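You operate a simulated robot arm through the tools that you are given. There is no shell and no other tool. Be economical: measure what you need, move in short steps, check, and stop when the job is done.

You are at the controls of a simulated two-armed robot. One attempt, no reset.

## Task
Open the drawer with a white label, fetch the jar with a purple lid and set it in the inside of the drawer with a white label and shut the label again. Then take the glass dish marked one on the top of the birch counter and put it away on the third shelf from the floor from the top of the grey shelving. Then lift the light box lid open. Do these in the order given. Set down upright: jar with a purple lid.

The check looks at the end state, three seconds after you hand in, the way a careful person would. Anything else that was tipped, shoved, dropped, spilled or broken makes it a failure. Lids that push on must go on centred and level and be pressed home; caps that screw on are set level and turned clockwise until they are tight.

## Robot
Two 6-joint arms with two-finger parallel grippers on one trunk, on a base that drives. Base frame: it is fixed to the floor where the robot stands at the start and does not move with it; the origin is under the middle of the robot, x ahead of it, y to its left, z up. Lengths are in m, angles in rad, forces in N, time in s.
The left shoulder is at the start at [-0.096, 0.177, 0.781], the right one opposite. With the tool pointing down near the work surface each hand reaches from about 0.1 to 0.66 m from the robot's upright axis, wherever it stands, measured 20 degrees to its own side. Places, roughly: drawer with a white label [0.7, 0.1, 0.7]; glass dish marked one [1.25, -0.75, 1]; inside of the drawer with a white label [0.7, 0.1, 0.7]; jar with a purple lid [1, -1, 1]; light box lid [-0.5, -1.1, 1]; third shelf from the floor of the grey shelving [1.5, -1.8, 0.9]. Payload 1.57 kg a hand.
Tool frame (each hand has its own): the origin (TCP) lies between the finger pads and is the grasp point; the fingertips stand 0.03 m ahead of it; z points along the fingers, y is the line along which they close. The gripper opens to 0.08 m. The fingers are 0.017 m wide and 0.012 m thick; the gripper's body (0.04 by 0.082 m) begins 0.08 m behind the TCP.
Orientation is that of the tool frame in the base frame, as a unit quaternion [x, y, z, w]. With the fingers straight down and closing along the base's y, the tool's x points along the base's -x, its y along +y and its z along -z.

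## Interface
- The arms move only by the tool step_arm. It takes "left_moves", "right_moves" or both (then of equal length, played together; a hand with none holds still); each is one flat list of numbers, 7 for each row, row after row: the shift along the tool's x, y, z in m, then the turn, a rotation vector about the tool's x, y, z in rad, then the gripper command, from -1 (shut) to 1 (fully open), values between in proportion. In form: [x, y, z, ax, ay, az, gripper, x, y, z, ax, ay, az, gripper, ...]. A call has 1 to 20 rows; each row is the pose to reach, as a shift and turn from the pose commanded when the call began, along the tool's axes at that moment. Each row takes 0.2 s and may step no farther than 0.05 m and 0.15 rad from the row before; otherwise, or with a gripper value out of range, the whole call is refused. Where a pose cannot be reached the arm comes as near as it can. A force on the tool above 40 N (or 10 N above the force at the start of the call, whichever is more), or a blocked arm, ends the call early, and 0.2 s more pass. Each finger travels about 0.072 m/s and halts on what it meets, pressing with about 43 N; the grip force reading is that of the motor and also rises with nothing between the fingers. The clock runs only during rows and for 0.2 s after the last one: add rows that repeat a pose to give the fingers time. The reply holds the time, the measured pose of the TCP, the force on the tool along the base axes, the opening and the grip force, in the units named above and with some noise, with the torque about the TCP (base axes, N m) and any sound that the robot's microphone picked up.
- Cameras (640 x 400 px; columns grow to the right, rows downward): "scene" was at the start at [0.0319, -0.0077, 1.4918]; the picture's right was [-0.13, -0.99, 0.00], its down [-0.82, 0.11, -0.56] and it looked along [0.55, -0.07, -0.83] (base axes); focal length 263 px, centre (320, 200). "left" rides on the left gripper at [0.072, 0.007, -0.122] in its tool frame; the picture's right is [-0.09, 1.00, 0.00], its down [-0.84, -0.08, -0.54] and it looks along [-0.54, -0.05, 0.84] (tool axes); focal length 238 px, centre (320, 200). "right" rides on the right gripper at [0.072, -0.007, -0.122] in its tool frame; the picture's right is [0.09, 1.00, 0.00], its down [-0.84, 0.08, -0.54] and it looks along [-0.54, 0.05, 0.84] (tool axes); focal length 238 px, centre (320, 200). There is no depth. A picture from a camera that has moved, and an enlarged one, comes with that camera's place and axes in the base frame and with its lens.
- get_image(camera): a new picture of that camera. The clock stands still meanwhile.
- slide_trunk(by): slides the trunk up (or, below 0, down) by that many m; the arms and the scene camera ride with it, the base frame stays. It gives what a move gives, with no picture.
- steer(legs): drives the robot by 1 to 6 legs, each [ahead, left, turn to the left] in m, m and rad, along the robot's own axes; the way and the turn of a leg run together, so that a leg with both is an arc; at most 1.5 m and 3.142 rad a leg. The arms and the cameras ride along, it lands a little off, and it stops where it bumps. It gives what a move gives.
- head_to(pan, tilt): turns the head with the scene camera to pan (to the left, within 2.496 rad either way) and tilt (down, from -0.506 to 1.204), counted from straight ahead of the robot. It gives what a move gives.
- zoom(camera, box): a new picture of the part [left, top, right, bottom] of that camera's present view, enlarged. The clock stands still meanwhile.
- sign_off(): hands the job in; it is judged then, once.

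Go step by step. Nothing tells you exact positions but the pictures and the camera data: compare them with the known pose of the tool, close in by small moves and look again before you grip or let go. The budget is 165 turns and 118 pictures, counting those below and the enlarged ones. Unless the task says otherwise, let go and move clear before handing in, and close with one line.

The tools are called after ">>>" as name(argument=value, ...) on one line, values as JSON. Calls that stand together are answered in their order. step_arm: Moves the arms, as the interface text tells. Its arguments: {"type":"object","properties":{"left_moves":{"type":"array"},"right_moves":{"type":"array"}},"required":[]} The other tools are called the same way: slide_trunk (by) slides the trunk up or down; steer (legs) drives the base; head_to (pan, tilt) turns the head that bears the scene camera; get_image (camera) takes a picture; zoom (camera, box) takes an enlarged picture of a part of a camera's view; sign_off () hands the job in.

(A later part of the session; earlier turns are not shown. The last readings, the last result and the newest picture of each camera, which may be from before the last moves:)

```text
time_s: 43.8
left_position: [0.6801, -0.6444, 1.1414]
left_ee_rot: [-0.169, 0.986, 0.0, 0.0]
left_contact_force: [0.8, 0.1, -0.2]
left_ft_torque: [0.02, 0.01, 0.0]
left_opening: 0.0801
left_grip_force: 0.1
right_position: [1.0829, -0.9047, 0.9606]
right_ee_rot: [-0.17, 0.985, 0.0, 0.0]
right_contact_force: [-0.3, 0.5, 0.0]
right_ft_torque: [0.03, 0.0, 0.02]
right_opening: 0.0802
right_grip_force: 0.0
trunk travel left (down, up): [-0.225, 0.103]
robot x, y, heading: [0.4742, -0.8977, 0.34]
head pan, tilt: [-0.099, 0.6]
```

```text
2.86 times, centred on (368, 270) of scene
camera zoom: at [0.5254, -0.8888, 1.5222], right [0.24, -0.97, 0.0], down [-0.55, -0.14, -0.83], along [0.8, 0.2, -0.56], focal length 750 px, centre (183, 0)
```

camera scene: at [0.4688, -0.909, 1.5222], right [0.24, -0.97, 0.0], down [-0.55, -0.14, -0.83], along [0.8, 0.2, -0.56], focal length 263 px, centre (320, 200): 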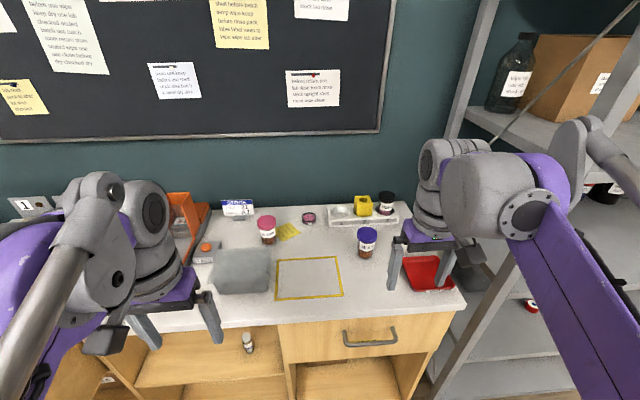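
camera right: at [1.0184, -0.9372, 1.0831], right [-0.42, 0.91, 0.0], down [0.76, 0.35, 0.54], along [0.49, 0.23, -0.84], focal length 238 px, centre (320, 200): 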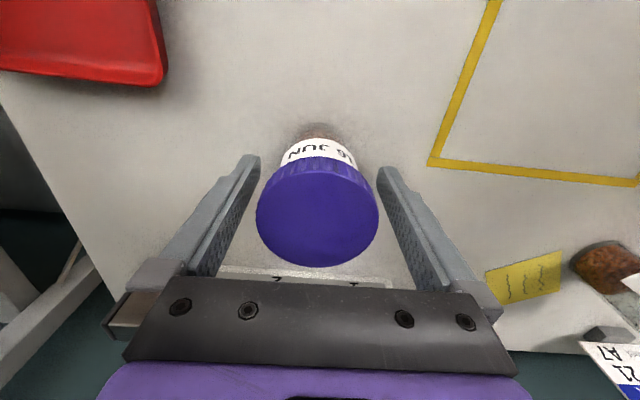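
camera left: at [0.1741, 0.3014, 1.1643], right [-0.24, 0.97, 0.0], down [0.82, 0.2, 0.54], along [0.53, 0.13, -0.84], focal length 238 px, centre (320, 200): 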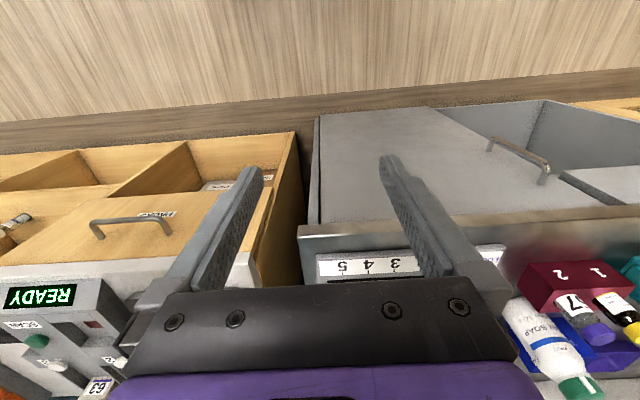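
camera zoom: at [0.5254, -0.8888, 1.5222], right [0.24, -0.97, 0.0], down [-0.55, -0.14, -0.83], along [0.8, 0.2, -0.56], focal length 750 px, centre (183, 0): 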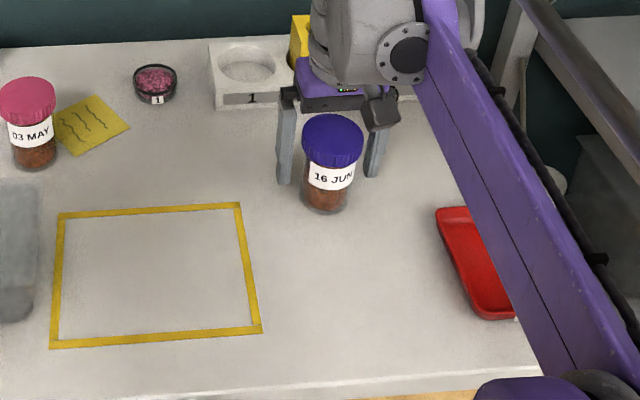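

Aligned. Close the gripper on the jar.

>>> step_arm(right_moves=[0, -0.002, 0, 0, 0, 0, 0.5, 0, -0.002, 0, 0, 0, 0, 0, 0, -0.002, 0, 0, 0, 0, -0.5, 0, -0.002, 0, 0, 0, 0, -1, 0, -0.002, 0, 0, 0, 0, -1])

>>> get_image(camera="right")

```text
time_s: 45.0
left_position: [0.6798, -0.6438, 1.1415]
left_ee_rot: [-0.17, 0.985, 0.0, -0.001]
left_contact_force: [0.0, -0.7, 0.0]
left_ft_torque: [0.01, 0.01, 0.0]
left_opening: 0.0799
left_grip_force: 0.2
right_position: [1.0831, -0.9072, 0.961]
right_ee_rot: [-0.17, 0.985, 0.0, 0.0]
right_contact_force: [-0.5, 1.0, 0.2]
right_ft_torque: [0.02, 0.01, 0.01]
right_opening: 0.0588
right_grip_force: 43.0
trunk travel left (down, up): [-0.225, 0.103]
robot x, y, heading: [0.473, -0.8974, 0.343]
head pan, tilt: [-0.099, 0.6]
```

```text
82 pictures are left
camera right: at [1.0194, -0.9395, 1.0827], right [-0.42, 0.91, 0.0], down [0.76, 0.35, 0.54], along [0.49, 0.23, -0.84], focal length 238 px, centre (320, 200)
```

right: 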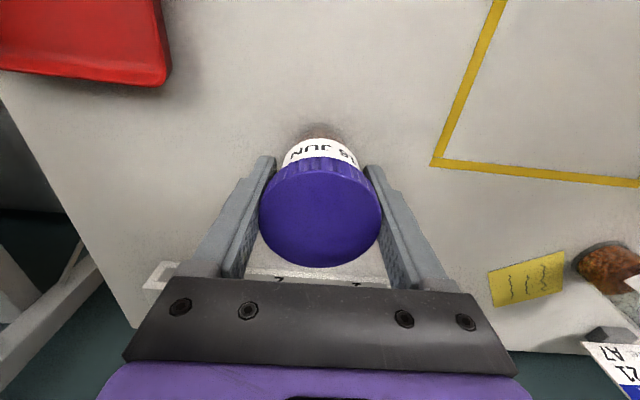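

Jar gripped by the lid. Lift, retract, and drive toward the open drawer.

>>> step_arm(right_moves=[0, 0, -0.03, 0, 0, 0, -1, 0, 0, -0.07, 0, 0, 0, -1, 0, 0, -0.11, 0, 0, 0, -1, 0.04, 0, -0.14, 0, 0, 0, -1, 0.08, 0, -0.16, 0, 0, 0, -1, 0.12, 0, -0.16, 0, 0, 0, -1, 0.16, 0, -0.16, 0, 0, 0, -1, 0.2, 0, -0.16, 0, 0, 0, -1])

>>> get_image(camera="right")

>>> steer(legs=[[-0.45, 0, 0], [0, 1.0, 0]])

>>> head_to(pan=-0.1, tilt=0.8)

>>> get_image(camera="scene")

```text
time_s: 46.8
left_position: [0.6777, -0.6449, 1.1419]
left_ee_rot: [-0.17, 0.985, 0.0, 0.001]
left_contact_force: [-1.0, 0.0, -0.3]
left_ft_torque: [0.02, -0.06, 0.02]
left_opening: 0.0801
left_grip_force: 0.0
right_position: [0.895, -0.9782, 1.1209]
right_ee_rot: [-0.17, 0.985, 0.0, 0.001]
right_contact_force: [0.6, -0.3, -0.7]
right_ft_torque: [-0.04, -0.03, 0.01]
right_opening: 0.0586
right_grip_force: 43.0
trunk travel left (down, up): [-0.225, 0.103]
robot x, y, heading: [0.4739, -0.8997, 0.34]
head pan, tilt: [-0.099, 0.6]
```

```text
81 pictures are left
camera right: at [0.8305, -1.0096, 1.2431], right [-0.42, 0.91, 0.0], down [0.76, 0.35, 0.54], along [0.49, 0.23, -0.84], focal length 238 px, centre (320, 200)
```

right: 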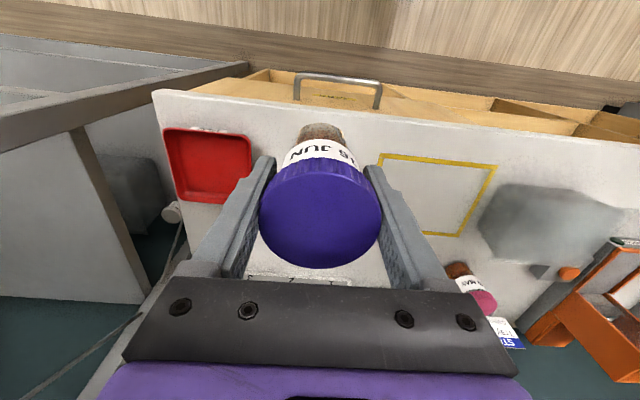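

```text
time_s: 58.2
left_position: [-0.0815, 0.1381, 1.1427]
left_ee_rot: [-0.168, 0.986, 0.0, -0.001]
left_contact_force: [-0.6, 0.0, -0.5]
left_ft_torque: [0.01, -0.02, -0.01]
left_opening: 0.0802
left_grip_force: 0.0
right_position: [0.1352, -0.1954, 1.1213]
right_ee_rot: [-0.168, 0.986, 0.0, -0.001]
right_contact_force: [-0.4, 0.0, -1.1]
right_ft_torque: [0.04, 0.04, 0.01]
right_opening: 0.0587
right_grip_force: 42.9
trunk travel left (down, up): [-0.225, 0.103]
robot x, y, heading: [-0.2862, -0.1176, 0.335]
head pan, tilt: [-0.099, 0.6]
```

```text
time_s: 58.9
left_position: [-0.0817, 0.1387, 1.1427]
left_ee_rot: [-0.169, 0.986, 0.0, 0.0]
left_contact_force: [0.1, -0.1, 0.7]
left_ft_torque: [-0.01, -0.01, -0.02]
left_opening: 0.0798
left_grip_force: 0.1
right_position: [0.1337, -0.1961, 1.1203]
right_ee_rot: [-0.169, 0.986, 0.0, 0.0]
right_contact_force: [-0.7, 0.0, -1.4]
right_ft_torque: [0.0, -0.01, 0.03]
right_opening: 0.059
right_grip_force: 43.1
trunk travel left (down, up): [-0.225, 0.103]
robot x, y, heading: [-0.2832, -0.1165, 0.339]
head pan, tilt: [-0.099, 0.799]
```

```text
80 pictures are left
camera scene: at [-0.2433, -0.1081, 1.5054], right [0.24, -0.97, 0.0], down [-0.7, -0.17, -0.7], along [0.68, 0.17, -0.72], focal length 263 px, centre (320, 200)
```

scene: 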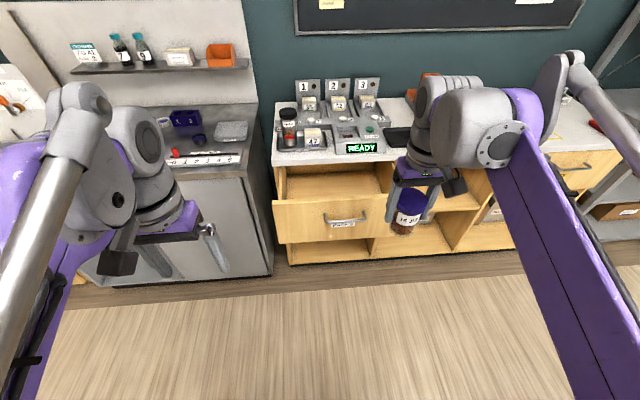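

The drawer is still open. Drive forward 0.2 and a bit left, then look down.

>>> steer(legs=[[0, 0.045, 0], [0.2, 0, 0]])

>>> step_arm(right_moves=[-0.04, 0, 0, 0, 0, 0, -1, -0.08, 0, 0, 0, 0, 0, -1, -0.12, 0, 0, 0, 0, 0, -1, -0.16, 0, 0, 0, 0, 0, -1, -0.16, 0, 0, 0, 0, 0, -1])

>>> head_to(pan=-0.2, tilt=0.95)

>>> get_image(camera="right")

>>> get_image(camera="scene")

```text
time_s: 61.2
left_position: [0.0916, 0.246, 1.1415]
left_ee_rot: [-0.169, 0.986, 0.0, 0.001]
left_contact_force: [0.9, 0.0, 0.2]
left_ft_torque: [0.02, -0.02, -0.01]
left_opening: 0.0798
left_grip_force: 0.1
right_position: [0.3071, -0.088, 1.1207]
right_ee_rot: [-0.168, 0.986, 0.0, -0.001]
right_contact_force: [0.7, -0.6, -0.8]
right_ft_torque: [0.0, 0.03, 0.03]
right_opening: 0.0586
right_grip_force: 42.5
trunk travel left (down, up): [-0.225, 0.103]
robot x, y, heading: [-0.1135, -0.0058, 0.34]
head pan, tilt: [-0.099, 0.799]
```

```text
time_s: 62.4
left_position: [0.0901, 0.2456, 1.1419]
left_ee_rot: [-0.169, 0.986, 0.0, 0.001]
left_contact_force: [-0.1, -0.1, -0.5]
left_ft_torque: [-0.02, 0.0, -0.03]
left_opening: 0.0802
left_grip_force: 0.1
right_position: [0.4571, -0.0343, 1.1229]
right_ee_rot: [-0.169, 0.986, 0.001, 0.001]
right_contact_force: [-0.9, 0.1, -1.5]
right_ft_torque: [-0.01, -0.02, 0.07]
right_opening: 0.0587
right_grip_force: 42.7
trunk travel left (down, up): [-0.225, 0.103]
robot x, y, heading: [-0.1115, -0.0079, 0.341]
head pan, tilt: [-0.099, 0.799]
```

```text
time_s: 63.1
left_position: [0.0908, 0.2456, 1.1415]
left_ee_rot: [-0.169, 0.986, 0.0, 0.0]
left_contact_force: [0.2, -1.2, 0.2]
left_ft_torque: [0.02, 0.03, -0.02]
left_opening: 0.0801
left_grip_force: 0.0
right_position: [0.4569, -0.0352, 1.1213]
right_ee_rot: [-0.169, 0.986, 0.0, 0.0]
right_contact_force: [0.6, -0.5, -0.2]
right_ft_torque: [-0.02, 0.03, 0.0]
right_opening: 0.059
right_grip_force: 43.0
trunk travel left (down, up): [-0.225, 0.103]
robot x, y, heading: [-0.113, -0.0059, 0.336]
head pan, tilt: [-0.201, 0.949]
```

```text
79 pictures are left
camera right: at [0.3935, -0.0657, 1.2439], right [-0.42, 0.91, 0.0], down [0.76, 0.35, 0.54], along [0.49, 0.23, -0.84], focal length 238 px, centre (320, 200)
```

right: 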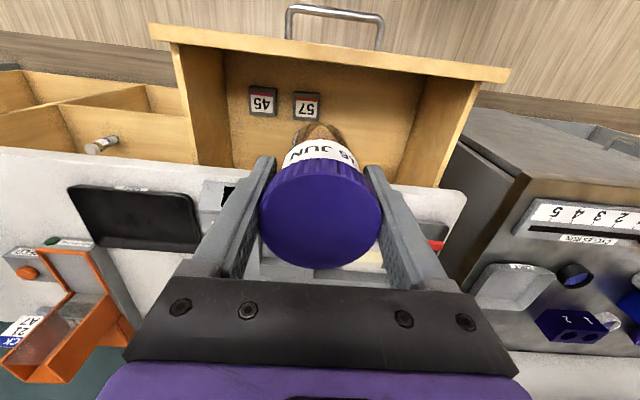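

```text
78 pictures are left
camera scene: at [-0.0774, -0.0091, 1.4938], right [0.14, -0.99, 0.0], down [-0.81, -0.11, -0.58], along [0.58, 0.08, -0.81], focal length 263 px, centre (320, 200)
```

scene: 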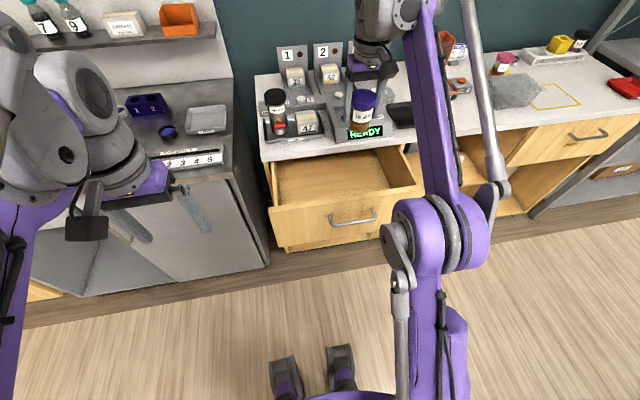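

The drawer holds two small packs (45, 57) at its right; the jar goes left of them, around 0.1 m left of the current line. Shift and look.

>>> step_arm(right_moves=[-0.01, 0.045, 0, 0, 0, 0, -1, -0.03, 0.09, 0, 0, 0, 0, -1, -0.03, 0.095, 0.04, 0, 0, 0, -1, -0.03, 0.095, 0.08, 0, 0, 0, -1, -0.03, 0.095, 0.12, 0, 0, 0, -1, -0.03, 0.095, 0.12, 0, 0, 0, -1])

>>> get_image(camera="right")

>>> zoom(camera="scene", box=[240, 80, 464, 220])

```text
time_s: 64.5
left_position: [0.0903, 0.2462, 1.1421]
left_ee_rot: [-0.168, 0.986, 0.001, 0.0]
left_contact_force: [-0.7, -0.5, -0.7]
left_ft_torque: [0.02, 0.02, 0.0]
left_opening: 0.0802
left_grip_force: 0.2
right_position: [0.4532, 0.0652, 1.001]
right_ee_rot: [-0.168, 0.986, 0.0, 0.0]
right_contact_force: [0.3, -0.4, -0.8]
right_ft_torque: [0.0, 0.01, 0.0]
right_opening: 0.0586
right_grip_force: 43.1
right hand out of reach, approached as far as the arm can: row 2
trunk travel left (down, up): [-0.225, 0.103]
robot x, y, heading: [-0.1148, -0.0107, 0.336]
head pan, tilt: [-0.201, 0.949]
```

```text
77 pictures are left
camera right: at [0.3896, 0.0337, 1.1241], right [-0.42, 0.91, 0.0], down [0.76, 0.35, 0.54], along [0.49, 0.23, -0.84], focal length 238 px, centre (320, 200)
```

right: 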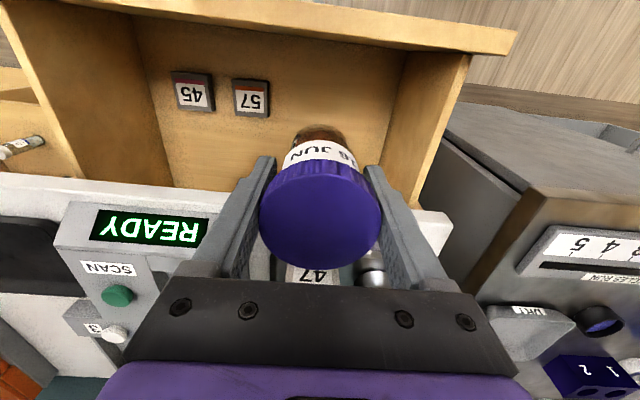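

```text
2.86 times, centred on (352, 150) of scene
camera zoom: at [-0.0779, -0.0092, 1.4938], right [0.14, -0.99, 0.0], down [-0.81, -0.11, -0.58], along [0.58, 0.08, -0.81], focal length 750 px, centre (229, 343)
```

zoom: 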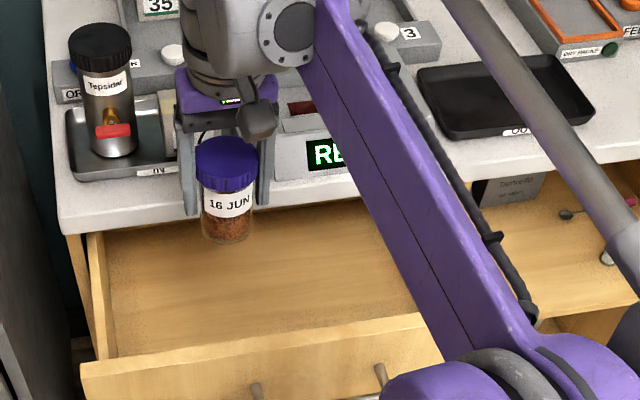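

Jar is left of the packs with clearance; drawer floor I estimate at z≈0.68. Descend 0.19 and check.

>>> step_arm(right_moves=[0, 0, 0.03, 0, 0, 0, -1, 0, 0, 0.06, 0, 0, 0, -1, 0, 0, 0.09, 0, 0, 0, -1, 0, 0, 0.12, 0, 0, 0, -1, 0, 0, 0.15, 0, 0, 0, -1, 0, 0, 0.18, 0, 0, 0, -1, 0, 0, 0.19, 0, 0, 0, -1, 0, 0, 0.2, 0, 0, 0, -1])

>>> get_image(camera="right")

>>> zoom(camera="scene", box=[240, 80, 464, 220])

```text
time_s: 66.3
left_position: [0.0914, 0.2463, 1.1417]
left_ee_rot: [-0.169, 0.986, 0.0, 0.0]
left_contact_force: [-0.8, 0.2, 1.1]
left_ft_torque: [0.03, -0.01, 0.01]
left_opening: 0.0796
left_grip_force: 0.1
right_position: [0.4535, 0.0643, 0.7999]
right_ee_rot: [-0.168, 0.986, -0.001, 0.0]
right_contact_force: [-0.4, -0.2, -1.6]
right_ft_torque: [0.03, -0.02, -0.01]
right_opening: 0.0587
right_grip_force: 42.9
trunk travel left (down, up): [-0.225, 0.103]
robot x, y, heading: [-0.1116, -0.0045, 0.336]
head pan, tilt: [-0.201, 0.949]
```

```text
75 pictures are left
camera right: at [0.3893, 0.0324, 0.9224], right [-0.42, 0.91, 0.0], down [0.76, 0.35, 0.54], along [0.49, 0.23, -0.84], focal length 238 px, centre (320, 200)
```

right: 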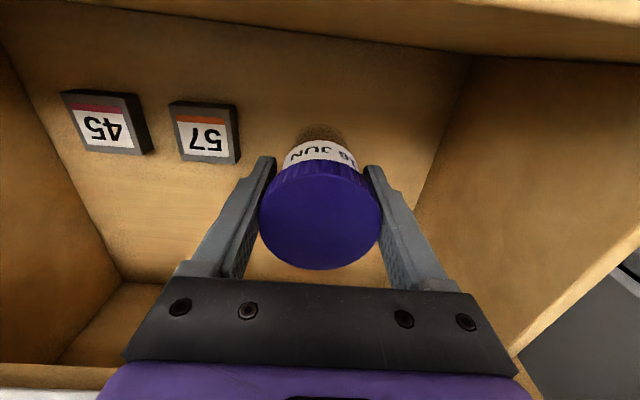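

```text
2.86 times, centred on (352, 150) of scene
camera zoom: at [-0.0774, -0.0091, 1.4938], right [0.14, -0.99, 0.0], down [-0.81, -0.11, -0.58], along [0.58, 0.08, -0.81], focal length 750 px, centre (229, 343)
```

zoom: 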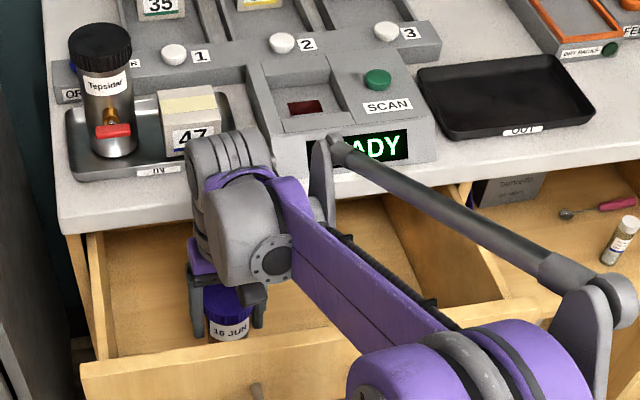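

Clear of the packs and the counter edge. Lower slowly until contact.

>>> step_arm(right_moves=[0, 0, 0.01, 0, 0, 0, -1, 0, 0, 0.02, 0, 0, 0, -1, 0, 0, 0.026, 0, 0, 0, -1, 0, 0, 0.032, 0, 0, 0, -1, 0, 0, 0.037, 0, 0, 0, -1, 0, 0, 0.041, 0, 0, 0, -1])

>>> get_image(camera="right")

```text
time_s: 67.7
left_position: [0.0908, 0.2462, 1.1419]
left_ee_rot: [-0.169, 0.986, 0.0, 0.001]
left_contact_force: [-0.1, -0.4, 0.1]
left_ft_torque: [0.03, -0.01, 0.01]
left_opening: 0.0801
left_grip_force: 0.0
right_position: [0.4551, 0.0646, 0.7592]
right_ee_rot: [-0.169, 0.986, 0.0, 0.0]
right_contact_force: [0.0, -0.8, -0.5]
right_ft_torque: [0.05, -0.04, -0.01]
right_opening: 0.0585
right_grip_force: 42.7
trunk travel left (down, up): [-0.225, 0.103]
robot x, y, heading: [-0.1154, -0.0071, 0.336]
head pan, tilt: [-0.201, 0.949]
```

```text
73 pictures are left
camera right: at [0.3905, 0.0331, 0.8817], right [-0.42, 0.91, 0.0], down [0.76, 0.35, 0.54], along [0.49, 0.23, -0.84], focal length 238 px, centre (320, 200)
```

right: 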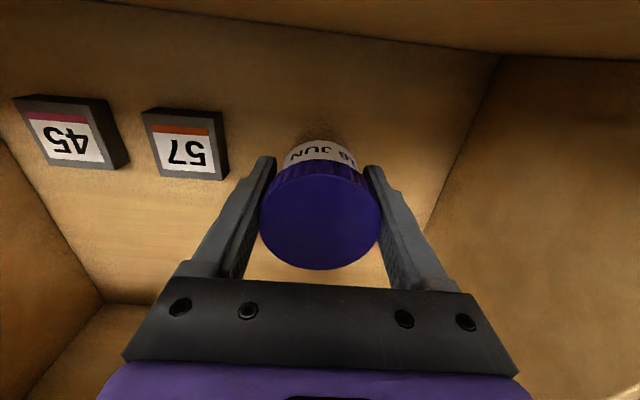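

>>> step_arm(right_moves=[0, 0, 0.004, 0, 0, 0, -1, 0, 0, 0.008, 0, 0, 0, -1, 0, 0, 0.012, 0, 0, 0, -1, 0, 0, 0.015, 0, 0, 0, -1])

```text
time_s: 68.8
left_position: [0.0896, 0.2455, 1.1425]
left_ee_rot: [-0.169, 0.986, 0.0, 0.0]
left_contact_force: [-0.1, 0.4, 0.1]
left_ft_torque: [-0.01, 0.02, -0.02]
left_opening: 0.0799
left_grip_force: 0.1
right_position: [0.4532, 0.0649, 0.7472]
right_ee_rot: [-0.169, 0.986, -0.001, -0.002]
right_contact_force: [-1.8, -1.1, 22.7]
right_ft_torque: [-0.55, 1.71, -0.02]
right_opening: 0.0587
right_grip_force: 43.0
trunk travel left (down, up): [-0.225, 0.103]
robot x, y, heading: [-0.1146, -0.0095, 0.341]
head pan, tilt: [-0.201, 0.949]
stopped in row 4 (right hand): the force on the tool passed its limit at 42 N (the readings are from after the stop); the commanded pose is now the measured one
```

The torque shows the camera mount touched the drawer's front edge, not the jar the floor. I'll raise, turn the hand 90° so the camera faces sideways, and retry.

>>> step_arm(right_moves=[0, 0, -0.03, 0, 0, 0, -1, 0, 0, -0.06, 0, 0, 0, -1, 0, 0, -0.09, 0, 0, 0, -1, 0, 0, -0.1, 0, 0, -0.1428, -1, 0, 0, -0.1, 0, 0, -0.2856, -1, 0, 0, -0.1, 0, 0, -0.4284, -1, 0, 0, -0.1, 0, 0, -0.5712, -1, 0, 0, -0.1, 0, 0, -0.714, -1, 0, 0, -0.1, 0, 0, -0.8568, -1, 0, 0, -0.1, 0, 0, -0.9996, -1, 0, 0, -0.1, 0, 0, -1.1424, -1, 0, 0, -0.1, 0, 0, -1.2852, -1, 0, 0, -0.1, 0, 0, -1.428, -1, 0, 0, -0.1, 0, 0, -1.5708, -1, 0, 0, -0.1, 0, 0, -1.5708, -1])

>>> get_image(camera="right")

>>> zoom(camera="scene", box=[240, 80, 464, 220])

```text
time_s: 72.0
left_position: [0.0922, 0.2471, 1.1422]
left_ee_rot: [-0.168, 0.986, -0.001, 0.0]
left_contact_force: [-0.5, -0.1, -0.2]
left_ft_torque: [0.0, 0.0, -0.02]
left_opening: 0.08
left_grip_force: 0.0
right_position: [0.4548, 0.0655, 0.8448]
right_ee_rot: [0.817, -0.577, 0.0, 0.0]
right_contact_force: [-1.0, -0.2, -1.3]
right_ft_torque: [0.0, -0.01, -0.02]
right_opening: 0.0588
right_grip_force: 43.3
trunk travel left (down, up): [-0.225, 0.103]
robot x, y, heading: [-0.1115, -0.0086, 0.337]
head pan, tilt: [-0.201, 0.949]
```

```text
72 pictures are left
camera right: at [0.4867, -0.0023, 0.9682], right [-0.91, -0.42, 0.0], down [-0.35, 0.76, 0.54], along [-0.23, 0.49, -0.84], focal length 238 px, centre (320, 200)
```

right: 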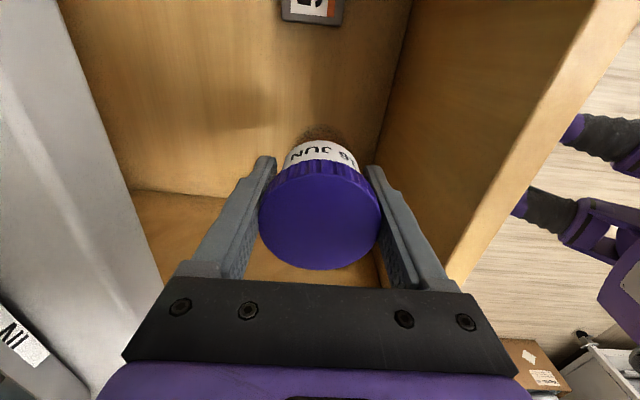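

```text
2.86 times, centred on (352, 150) of scene
camera zoom: at [-0.0775, -0.0092, 1.4938], right [0.14, -0.99, 0.0], down [-0.81, -0.11, -0.58], along [0.58, 0.08, -0.81], focal length 750 px, centre (229, 343)
```

zoom: 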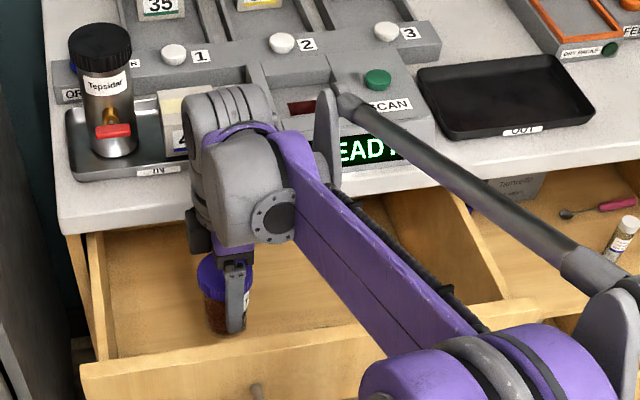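

Now descend again with the camera to the side.

>>> step_arm(right_moves=[0, 0, 0.025, 0, 0, 0, -1, 0, 0, 0.05, 0, 0, 0, -1, 0, 0, 0.075, 0, 0, 0, -1, 0, 0, 0.085, 0, 0, 0, -1, 0, 0, 0.092, 0, 0, 0, -1, 0, 0, 0.097, 0, 0, 0, -1, 0, 0, 0.101, 0, 0, 0, -1, 0, 0, 0.105, 0, 0, 0, -1, 0, 0, 0.109, 0, 0, 0, -1, 0, 0, 0.112, 0, 0, 0, -1])

>>> get_image(camera="right")

```text
time_s: 74.2
left_position: [0.09, 0.2465, 1.1414]
left_ee_rot: [-0.169, 0.986, 0.0, 0.0]
left_contact_force: [0.2, -0.4, 0.1]
left_ft_torque: [-0.05, -0.03, 0.02]
left_opening: 0.08
left_grip_force: 0.0
right_position: [0.4536, 0.0633, 0.7338]
right_ee_rot: [0.816, -0.578, -0.002, 0.001]
right_contact_force: [-0.1, -0.7, -0.9]
right_ft_torque: [0.0, 0.01, 0.01]
right_opening: 0.0589
right_grip_force: 42.8
trunk travel left (down, up): [-0.225, 0.103]
robot x, y, heading: [-0.1153, -0.0095, 0.342]
head pan, tilt: [-0.201, 0.949]
```

```text
70 pictures are left
camera right: at [0.4859, -0.0025, 0.856], right [-0.91, -0.42, 0.0], down [-0.35, 0.76, 0.54], along [-0.23, 0.49, -0.84], focal length 238 px, centre (320, 200)
```

right: 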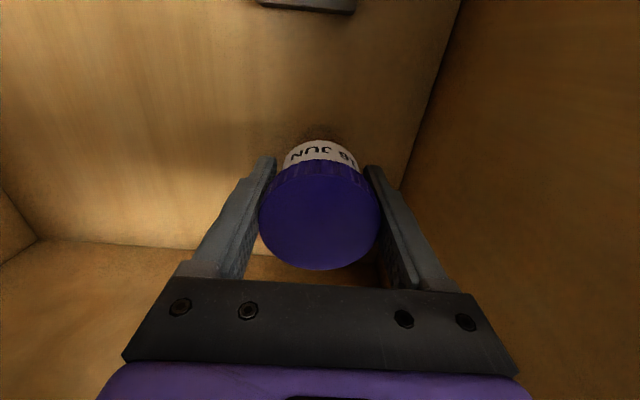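

>>> step_arm(right_moves=[0, 0, 0.004, 0, 0, 0, -1, 0, 0, 0.008, 0, 0, 0, -1, 0, 0, 0.012, 0, 0, 0, -1, 0, 0, 0.016, 0, 0, 0, -1, 0, 0, 0.02, 0, 0, 0, -1, 0, 0, 0.024, 0, 0, 0, -1, 0, 0, 0.028, 0, 0, 0, -1, 0, 0, 0.032, 0, 0, 0, -1])

```text
time_s: 75.8
left_position: [0.09, 0.247, 1.1431]
left_ee_rot: [-0.169, 0.986, 0.0, -0.001]
left_contact_force: [0.2, -0.2, -0.5]
left_ft_torque: [0.0, 0.02, -0.01]
left_opening: 0.0798
left_grip_force: 0.1
right_position: [0.4545, 0.0645, 0.709]
right_ee_rot: [0.816, -0.578, 0.0, 0.001]
right_contact_force: [-2.1, 0.7, 21.2]
right_ft_torque: [0.06, 0.08, -0.01]
right_opening: 0.0585
right_grip_force: 43.1
trunk travel left (down, up): [-0.225, 0.103]
robot x, y, heading: [-0.1122, -0.0077, 0.34]
head pan, tilt: [-0.201, 0.949]
stopped in row 8 (right hand): the force on the tool passed its limit at 46 N (the readings are from after the stop); the commanded pose is now the measured one
```

Contact with nearly no torque: the jar is on the drawer floor. Ease the pressure, open, and rise.

>>> step_arm(right_moves=[0, 0, -0.001, 0, 0, 0, -1, 0, 0, -0.001, 0, 0, 0, 0.5, 0, 0, -0.001, 0, 0, 0, 0.85, 0, 0, -0.001, 0, 0, 0, 0.85, 0, 0, -0.001, 0, 0, 0, 0.85])

>>> get_image(camera="right")

```text
time_s: 77.0
left_position: [0.0898, 0.2455, 1.1424]
left_ee_rot: [-0.168, 0.986, 0.0, 0.0]
left_contact_force: [-1.4, 0.1, 0.1]
left_ft_torque: [0.0, 0.01, -0.02]
left_opening: 0.0799
left_grip_force: 0.0
right_position: [0.4548, 0.0642, 0.7103]
right_ee_rot: [0.816, -0.578, -0.002, 0.002]
right_contact_force: [0.8, 0.5, 0.2]
right_ft_torque: [-0.01, -0.01, 0.0]
right_opening: 0.074
right_grip_force: 0.0
trunk travel left (down, up): [-0.225, 0.103]
robot x, y, heading: [-0.113, -0.008, 0.346]
head pan, tilt: [-0.201, 0.949]
```

```text
69 pictures are left
camera right: at [0.4865, -0.0026, 0.8317], right [-0.91, -0.42, 0.0], down [-0.35, 0.76, 0.54], along [-0.23, 0.49, -0.84], focal length 238 px, centre (320, 200)
```

right: 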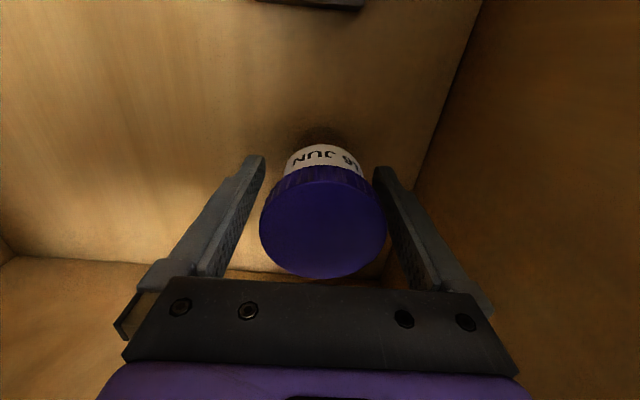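

Released. Raise straight up and view the jar.

>>> step_arm(right_moves=[0, 0, -0.03, 0, 0, 0, 0.85, 0, 0, -0.07, 0, 0, 0, 0.85, 0, 0, -0.11, 0, 0, 0, 0.85, 0, 0, -0.15, 0, 0, 0, 0.85, 0, 0, -0.19, 0, 0, 0, 0.85, 0, 0, -0.23, 0, 0, 0, 0.85, 0, 0, -0.27, 0, 0, 0, 0.85])

>>> get_image(camera="right")

>>> get_image(camera="scene")

```text
time_s: 78.6
left_position: [0.0899, 0.246, 1.1427]
left_ee_rot: [-0.168, 0.986, 0.0, 0.0]
left_contact_force: [0.5, -0.6, 0.5]
left_ft_torque: [0.0, 0.02, 0.02]
left_opening: 0.0799
left_grip_force: 0.1
right_position: [0.4548, 0.0643, 0.9805]
right_ee_rot: [0.816, -0.578, 0.0, 0.001]
right_contact_force: [0.2, -0.2, 0.1]
right_ft_torque: [-0.02, -0.02, -0.02]
right_opening: 0.0738
right_grip_force: 0.0
trunk travel left (down, up): [-0.225, 0.103]
robot x, y, heading: [-0.1126, -0.0057, 0.34]
head pan, tilt: [-0.201, 0.949]
```

```text
68 pictures are left
camera right: at [0.4877, -0.0028, 1.1035], right [-0.91, -0.42, 0.0], down [-0.35, 0.76, 0.54], along [-0.23, 0.49, -0.84], focal length 238 px, centre (320, 200)
```

right: 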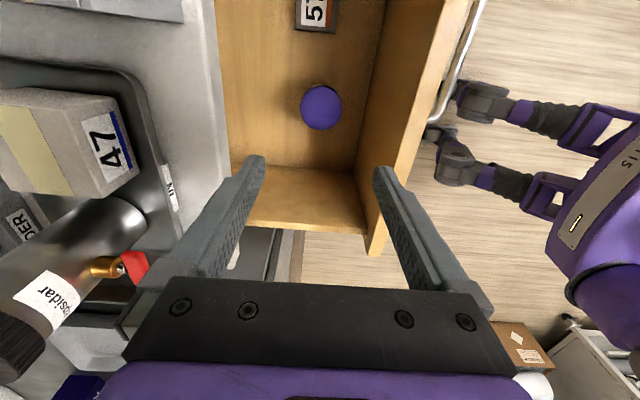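

```text
67 pictures are left
camera scene: at [-0.0778, -0.0092, 1.4938], right [0.14, -0.99, 0.0], down [-0.81, -0.11, -0.58], along [0.58, 0.08, -0.81], focal length 263 px, centre (320, 200)
```

scene: 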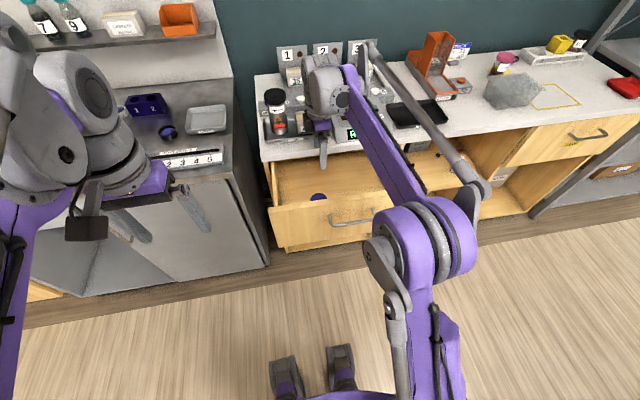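

The jar stands upright in the drawer. Now back off, turn the right hand to point forward with fingers closed, and prepare to push the drawer shut.

>>> steer(legs=[[-0.3, 0, 0]])

>>> step_arm(right_moves=[0, 0, -0.01, 0.1428, 0, 0, 0, 0, 0, -0.01, 0.2856, 0, 0, -1, 0, 0, -0.01, 0.4284, 0, 0, -1, 0, 0, -0.01, 0.5712, 0, 0, -1, 0, 0, -0.01, 0.714, 0, 0, -1, 0, 0, -0.01, 0.8568, 0, 0, -1, 0, 0, -0.01, 0.9996, 0, 0, -1, 0, 0, 0, 1.1424, 0, 0, -1, 0, 0, 0.02, 1.2852, 0, 0, -1, 0, 0, 0.04, 1.428, 0, 0, -1, 0, 0, 0.06, 1.5708, 0, 0, -1, 0, 0, 0.06, 1.5708, 0, 0, -1])

>>> get_image(camera="right")

```text
time_s: 80.6
left_position: [-0.1909, 0.1468, 1.1418]
left_ee_rot: [-0.168, 0.986, 0.0, 0.0]
left_contact_force: [0.2, -0.2, -0.4]
left_ft_torque: [-0.01, -0.03, -0.02]
left_opening: 0.0801
left_grip_force: 0.0
right_position: [0.1749, -0.0349, 0.9802]
right_ee_rot: [0.816, -0.578, -0.001, 0.001]
right_contact_force: [-0.3, -0.1, 0.1]
right_ft_torque: [-0.01, -0.01, 0.01]
right_opening: 0.0743
right_grip_force: 0.0
trunk travel left (down, up): [-0.225, 0.103]
robot x, y, heading: [-0.3966, -0.1091, 0.336]
head pan, tilt: [-0.201, 0.949]
```

```text
time_s: 83.2
left_position: [-0.1907, 0.1456, 1.1427]
left_ee_rot: [-0.169, 0.986, 0.0, 0.0]
left_contact_force: [0.2, -0.3, -0.5]
left_ft_torque: [-0.01, 0.01, 0.0]
left_opening: 0.08
left_grip_force: 0.0
right_position: [0.1728, -0.034, 0.9195]
right_ee_rot: [0.577, -0.409, 0.408, -0.577]
right_contact_force: [-0.3, 0.4, -0.1]
right_ft_torque: [0.03, 0.01, -0.01]
right_opening: 0.0
right_grip_force: 21.4
trunk travel left (down, up): [-0.225, 0.103]
robot x, y, heading: [-0.3954, -0.1105, 0.342]
head pan, tilt: [-0.201, 0.949]
```

```text
66 pictures are left
camera right: at [0.0845, -0.1438, 0.9275], right [0.03, -0.09, -1.0], down [-0.79, 0.61, -0.08], along [0.61, 0.79, -0.05], focal length 238 px, centre (320, 200)
```

right: 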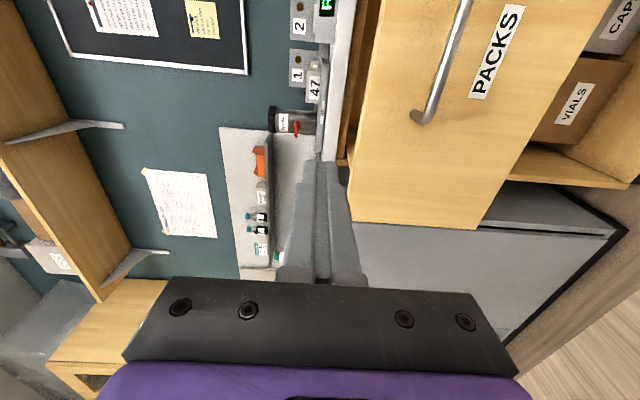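

Align to the drawer's centre, lower, and look before pushing.

>>> step_arm(right_moves=[0.03, 0, -0.02, 0, 0, 0, -1, 0.06, 0.02, -0.04, 0, 0, 0, -1, 0.085, 0.04, -0.06, 0, 0, 0, -1, 0.085, 0.04, -0.06, 0, 0, 0, -1])

>>> slide_trunk(by=-0.13)

>>> steer(legs=[[0.17, 0, 0]])

>>> get_image(camera="right")

>>> get_image(camera="scene")

```text
time_s: 84.2
left_position: [-0.1911, 0.1475, 1.1423]
left_ee_rot: [-0.169, 0.986, 0.0, 0.0]
left_contact_force: [0.0, 0.0, 0.7]
left_ft_torque: [0.03, 0.02, 0.02]
left_opening: 0.0803
left_grip_force: 0.0
right_position: [0.1347, -0.104, 0.8804]
right_ee_rot: [0.574, -0.417, 0.414, -0.57]
right_contact_force: [0.5, 0.2, 0.3]
right_ft_torque: [-0.02, 0.02, 0.02]
right_opening: 0.0
right_grip_force: 21.8
right hand out of reach, approached as far as the arm can: row 2, 3, 4
trunk travel left (down, up): [-0.225, 0.103]
robot x, y, heading: [-0.3935, -0.1055, 0.338]
head pan, tilt: [-0.201, 0.949]
```

```text
time_s: 85.8
left_position: [-0.1905, 0.1468, 1.012]
left_ee_rot: [-0.168, 0.986, 0.0, -0.001]
left_contact_force: [-0.7, 0.5, -0.5]
left_ft_torque: [-0.01, -0.04, 0.01]
left_opening: 0.0797
left_grip_force: 0.1
right_position: [0.1287, -0.1057, 0.7246]
right_ee_rot: [0.588, -0.427, 0.405, -0.556]
right_contact_force: [0.2, 0.4, -0.1]
right_ft_torque: [-0.05, 0.01, -0.03]
right_opening: 0.0
right_grip_force: 21.3
trunk travel left (down, up): [-0.095, 0.233]
robot x, y, heading: [-0.3985, -0.1063, 0.338]
head pan, tilt: [-0.201, 0.949]
```

```text
time_s: 87.3
left_position: [-0.0288, 0.2037, 1.0115]
left_ee_rot: [-0.168, 0.986, 0.0, 0.0]
left_contact_force: [0.2, -0.9, 0.4]
left_ft_torque: [0.01, 0.0, -0.01]
left_opening: 0.0801
left_grip_force: 0.1
right_position: [0.2904, -0.0495, 0.7234]
right_ee_rot: [0.589, -0.426, 0.404, -0.556]
right_contact_force: [0.7, -0.3, 0.3]
right_ft_torque: [0.0, 0.02, -0.01]
right_opening: 0.0
right_grip_force: 21.5
trunk travel left (down, up): [-0.095, 0.233]
robot x, y, heading: [-0.2345, -0.0519, 0.336]
head pan, tilt: [-0.201, 0.949]
```

```text
65 pictures are left
camera right: at [0.1978, -0.1573, 0.7372], right [-0.02, -0.11, -0.99], down [-0.78, 0.63, -0.05], along [0.63, 0.77, -0.1], focal length 238 px, centre (320, 200)
```

right: 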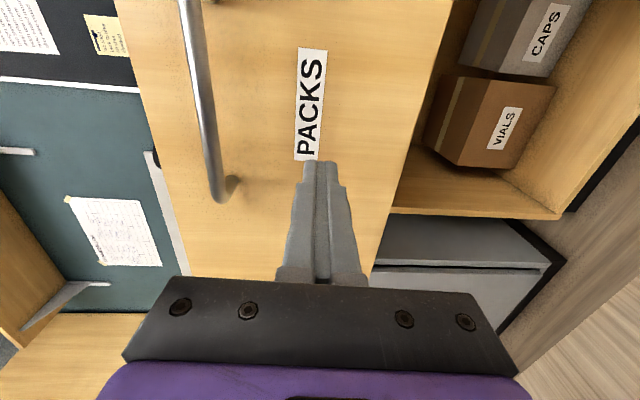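

```text
64 pictures are left
camera scene: at [-0.1773, -0.0444, 1.3621], right [0.14, -0.99, 0.0], down [-0.81, -0.11, -0.58], along [0.58, 0.08, -0.81], focal length 263 px, centre (320, 200)
```

scene: 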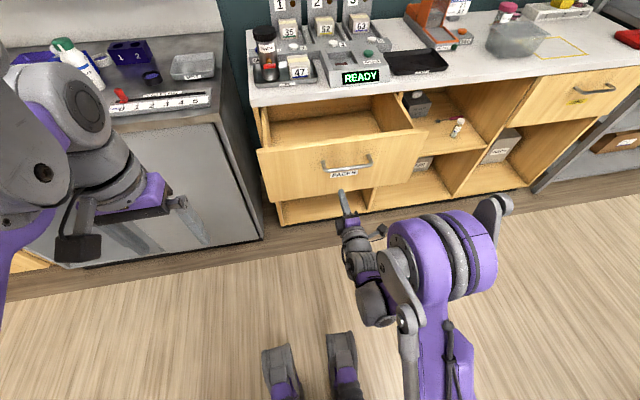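

Fingertips face the drawer front below the handle. Move 0.05 closer and push with the arm.

>>> steer(legs=[[0.05, 0, 0]])

>>> step_arm(right_moves=[0, 0, 0.02, 0, 0, 0, -1, 0, 0, 0.04, 0, 0, 0, -1, 0, 0, 0.055, 0, 0, 0, -1, 0, 0, 0.07, 0, 0, 0, -1, 0, 0, 0.085, 0, 0, 0, -1, 0, 0, 0.1, 0, 0, 0, -1, 0, 0, 0.115, 0, 0, 0, -1, 0, 0, 0.13, 0, 0, 0, -1])

>>> get_image(camera="scene")

```text
time_s: 88.2
left_position: [0.0187, 0.2205, 1.0109]
left_ee_rot: [-0.168, 0.986, 0.0, -0.001]
left_contact_force: [0.5, -0.7, 0.1]
left_ft_torque: [-0.01, 0.07, -0.01]
left_opening: 0.0798
left_grip_force: 0.0
right_position: [0.3374, -0.0327, 0.7241]
right_ee_rot: [0.588, -0.427, 0.404, -0.555]
right_contact_force: [-0.2, -0.4, -0.1]
right_ft_torque: [-0.03, -0.01, -0.01]
right_opening: 0.0
right_grip_force: 21.2
trunk travel left (down, up): [-0.095, 0.233]
robot x, y, heading: [-0.1869, -0.034, 0.341]
head pan, tilt: [-0.201, 0.949]
```

```text
time_s: 90.0
left_position: [0.0162, 0.2208, 1.0125]
left_ee_rot: [-0.169, 0.986, 0.0, 0.0]
left_contact_force: [0.1, -0.1, -0.7]
left_ft_torque: [-0.01, 0.02, 0.01]
left_opening: 0.0799
left_grip_force: 0.1
right_position: [0.4606, 0.0069, 0.7174]
right_ee_rot: [0.587, -0.429, 0.407, -0.553]
right_contact_force: [0.4, -0.4, 0.9]
right_ft_torque: [0.04, -0.02, -0.03]
right_opening: 0.0003
right_grip_force: 21.2
trunk travel left (down, up): [-0.095, 0.233]
robot x, y, heading: [-0.1858, -0.0351, 0.337]
head pan, tilt: [-0.201, 0.949]
```

```text
63 pictures are left
camera scene: at [-0.1304, -0.028, 1.3621], right [0.14, -0.99, 0.0], down [-0.81, -0.11, -0.58], along [0.58, 0.08, -0.81], focal length 263 px, centre (320, 200)
```

scene: 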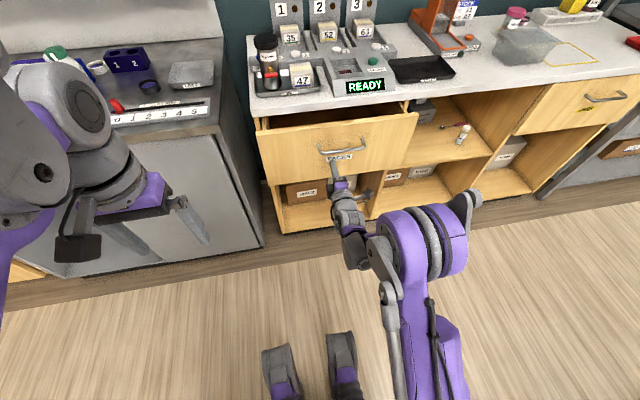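

The drawer is closing smoothly. Push the remaining ~0.085 m slowly.

>>> step_arm(right_moves=[0, 0, 0.015, 0, 0, 0, -1, 0, 0, 0.03, 0, 0, 0, -1, 0, 0, 0.045, 0, 0, 0, -1, 0, 0, 0.058, 0, 0, 0, -1, 0, 0, 0.068, 0, 0, 0, -1, 0, 0, 0.076, 0, 0, 0, -1, 0, 0, 0.082, 0, 0, 0, -1, 0, 0, 0.088, 0, 0, 0, -1, 0, 0, 0.094, 0, 0, 0, -1, 0, 0, 0.1, 0, 0, 0, -1, 0, 0, 0.106, 0, 0, 0, -1, 0, 0, 0.112, 0, 0, 0, -1])

>>> get_image(camera="scene")

```text
time_s: 91.8
left_position: [0.0149, 0.2201, 1.0125]
left_ee_rot: [-0.168, 0.986, 0.0, 0.001]
left_contact_force: [0.0, -0.7, -0.4]
left_ft_torque: [0.02, 0.02, 0.02]
left_opening: 0.0803
left_grip_force: 0.1
right_position: [0.5372, 0.033, 0.7115]
right_ee_rot: [0.586, -0.431, 0.407, -0.553]
right_contact_force: [-16.9, -5.8, 6.0]
right_ft_torque: [0.13, -0.26, 0.05]
right_opening: 0.0001
right_grip_force: 20.8
trunk travel left (down, up): [-0.095, 0.233]
robot x, y, heading: [-0.1889, -0.0361, 0.339]
head pan, tilt: [-0.201, 0.949]
stopped in row 8 (right hand): the force on the tool passed its limit at 50 N (the readings are from after the stop); the commanded pose is now the measured one
```

```text
62 pictures are left
camera scene: at [-0.1335, -0.0287, 1.3624], right [0.14, -0.99, 0.0], down [-0.8, -0.11, -0.58], along [0.58, 0.08, -0.81], focal length 263 px, centre (320, 200)
```

scene: 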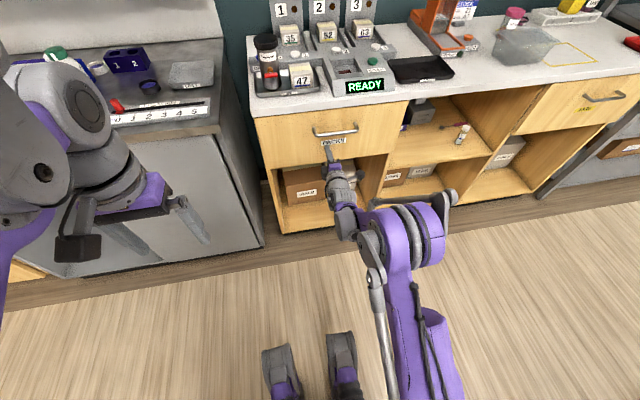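

The drawer hit its stop at n≈0.55, as at the start. Retreat the hand, reverse and verify.

>>> step_arm(right_moves=[0, 0, -0.03, 0, 0, 0, -1, 0, 0, -0.06, 0, 0, 0, -1])

>>> steer(legs=[[-0.2, 0, 0]])

>>> zoom(camera="scene", box=[220, 40, 460, 190])

```text
time_s: 92.4
left_position: [0.0164, 0.2195, 1.0105]
left_ee_rot: [-0.167, 0.986, 0.001, 0.0]
left_contact_force: [0.4, -0.1, 0.6]
left_ft_torque: [-0.01, -0.04, 0.04]
left_opening: 0.0798
left_grip_force: 0.0
right_position: [0.482, 0.0134, 0.7133]
right_ee_rot: [0.588, -0.43, 0.406, -0.552]
right_contact_force: [0.0, 0.0, 0.3]
right_ft_torque: [-0.01, -0.03, -0.03]
right_opening: 0.0
right_grip_force: 21.1
trunk travel left (down, up): [-0.095, 0.233]
robot x, y, heading: [-0.1896, -0.0307, 0.336]
head pan, tilt: [-0.201, 0.949]
```

```text
time_s: 94.0
left_position: [-0.1721, 0.154, 1.0111]
left_ee_rot: [-0.167, 0.986, 0.0, 0.0]
left_contact_force: [-0.2, -0.4, 0.1]
left_ft_torque: [0.04, -0.01, 0.02]
left_opening: 0.08
left_grip_force: 0.2
right_position: [0.2932, -0.0533, 0.7129]
right_ee_rot: [0.587, -0.431, 0.407, -0.551]
right_contact_force: [-0.2, -0.5, 0.2]
right_ft_torque: [0.03, 0.02, 0.0]
right_opening: 0.0003
right_grip_force: 21.1
trunk travel left (down, up): [-0.095, 0.233]
robot x, y, heading: [-0.3715, -0.1007, 0.337]
head pan, tilt: [-0.201, 0.949]
```

```text
2.67 times, centred on (340, 115) of scene
camera zoom: at [-0.3202, -0.0944, 1.3622], right [0.13, -0.99, 0.0], down [-0.81, -0.11, -0.58], along [0.58, 0.08, -0.81], focal length 700 px, centre (267, 427)
```

zoom: 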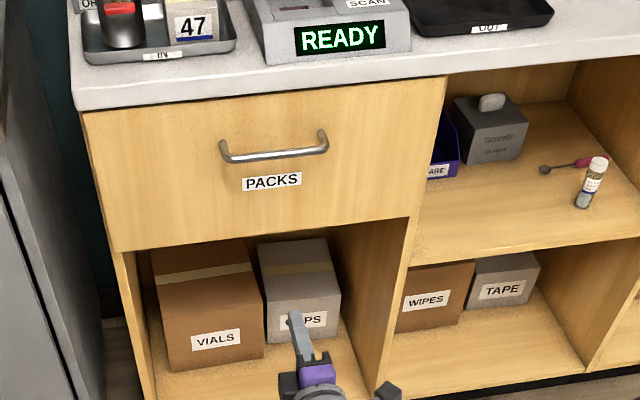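

The drawer is shut flush. Now raise the trunk, return the right hand to pointing down, and drive to the dish.

>>> slide_trunk(by=0.13)

>>> step_arm(right_moves=[0, -0.0167, -0.01, -0.0788, 0.0758, 0.0808, 0, 0, -0.0333, -0.02, -0.1576, 0.1516, 0.1616, 0.5, 0, -0.05, -0.03, -0.2364, 0.2274, 0.2424, 1, 0, -0.0667, -0.04, -0.3152, 0.3032, 0.3232, 1, 0, -0.0833, -0.05, -0.394, 0.379, 0.404, 1, 0, -0.1, -0.06, -0.4728, 0.4548, 0.4848, 1, 0, -0.1167, -0.07, -0.5516, 0.5306, 0.5656, 1, 0, -0.1333, -0.08, -0.6304, 0.6064, 0.6464, 1, 0, -0.15, -0.09, -0.7092, 0.6822, 0.7272, 1, 0, -0.1667, -0.1, -0.788, 0.758, 0.808, 1, 0, -0.1833, -0.11, -0.8668, 0.8338, 0.8888, 1, 0, -0.2, -0.12, -0.9456, 0.9096, 0.9696, 1, 0, -0.2167, -0.13, -1.0244, 0.9854, 1.0504, 1, 0, -0.2333, -0.14, -1.1032, 1.0612, 1.1312, 1, 0, -0.25, -0.15, -1.182, 1.137, 1.212, 1, 0, -0.25, -0.15, -1.182, 1.137, 1.212, 1])

>>> steer(legs=[[0, -0.87, 0], [0.5, 0, 0]])

>>> head_to(pan=-0.1, tilt=0.7)

>>> get_image(camera="scene")

```text
time_s: 95.5
left_position: [-0.171, 0.1528, 1.1427]
left_ee_rot: [-0.168, 0.986, 0.001, 0.0]
left_contact_force: [-0.4, -0.7, 0.9]
left_ft_torque: [-0.03, -0.05, -0.02]
left_opening: 0.0797
left_grip_force: 0.1
right_position: [0.2932, -0.0524, 0.8428]
right_ee_rot: [0.587, -0.431, 0.407, -0.551]
right_contact_force: [-0.2, 0.2, 1.0]
right_ft_torque: [0.0, -0.01, 0.01]
right_opening: 0.0
right_grip_force: 21.1
trunk travel left (down, up): [-0.225, 0.103]
robot x, y, heading: [-0.3772, -0.1009, 0.335]
head pan, tilt: [-0.201, 0.949]
```

```text
time_s: 99.0
left_position: [-0.1712, 0.1535, 1.1411]
left_ee_rot: [-0.167, 0.986, 0.0, 0.001]
left_contact_force: [-0.3, -0.6, 0.4]
left_ft_torque: [0.01, -0.01, 0.01]
left_opening: 0.0801
left_grip_force: 0.0
right_position: [0.1645, -0.0927, 1.1002]
right_ee_rot: [-0.168, 0.986, 0.001, 0.0]
right_contact_force: [0.1, -0.4, -0.2]
right_ft_torque: [-0.02, 0.0, -0.01]
right_opening: 0.0802
right_grip_force: 0.1
right hand out of reach, approached as far as the arm can: row 1
trunk travel left (down, up): [-0.225, 0.103]
robot x, y, heading: [-0.3751, -0.1011, 0.33]
head pan, tilt: [-0.201, 0.949]
```

```text
time_s: 109.5
left_position: [0.5894, -0.5102, 1.142]
left_ee_rot: [-0.162, 0.987, -0.001, 0.0]
left_contact_force: [0.2, -0.6, 0.2]
left_ft_torque: [-0.01, 0.02, 0.02]
left_opening: 0.0802
left_grip_force: 0.1
right_position: [0.9219, -0.7578, 1.1001]
right_ee_rot: [-0.163, 0.987, 0.0, 0.0]
right_contact_force: [0.3, 0.6, 0.2]
right_ft_torque: [-0.01, 0.02, -0.02]
right_opening: 0.08
right_grip_force: 0.0
trunk travel left (down, up): [-0.225, 0.103]
robot x, y, heading: [0.3805, -0.7616, 0.325]
head pan, tilt: [-0.201, 0.949]
```

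```text
time_s: 110.3
left_position: [0.5888, -0.5097, 1.1418]
left_ee_rot: [-0.162, 0.987, 0.0, 0.0]
left_contact_force: [-0.3, -0.2, -0.7]
left_ft_torque: [-0.01, -0.01, -0.01]
left_opening: 0.0801
left_grip_force: 0.0
right_position: [0.9217, -0.7576, 1.0995]
right_ee_rot: [-0.163, 0.987, 0.0, 0.0]
right_contact_force: [0.0, -0.2, 0.5]
right_ft_torque: [0.02, 0.06, 0.0]
right_opening: 0.0798
right_grip_force: 0.1
trunk travel left (down, up): [-0.225, 0.103]
robot x, y, heading: [0.3794, -0.7578, 0.328]
head pan, tilt: [-0.099, 0.7]
```

```text
60 pictures are left
camera scene: at [0.4272, -0.7525, 1.5135], right [0.22, -0.97, 0.0], down [-0.63, -0.14, -0.76], along [0.74, 0.17, -0.64], focal length 263 px, centre (320, 200)
```

scene: 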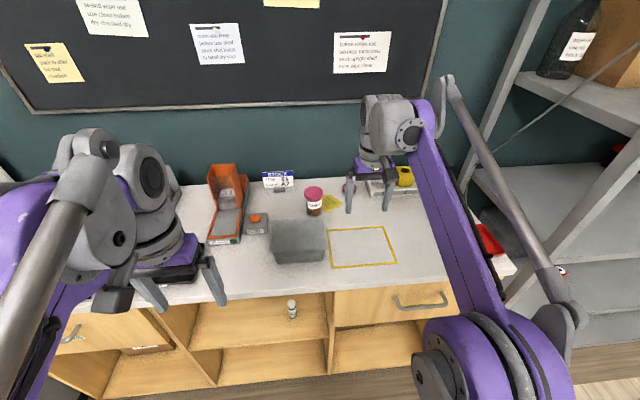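

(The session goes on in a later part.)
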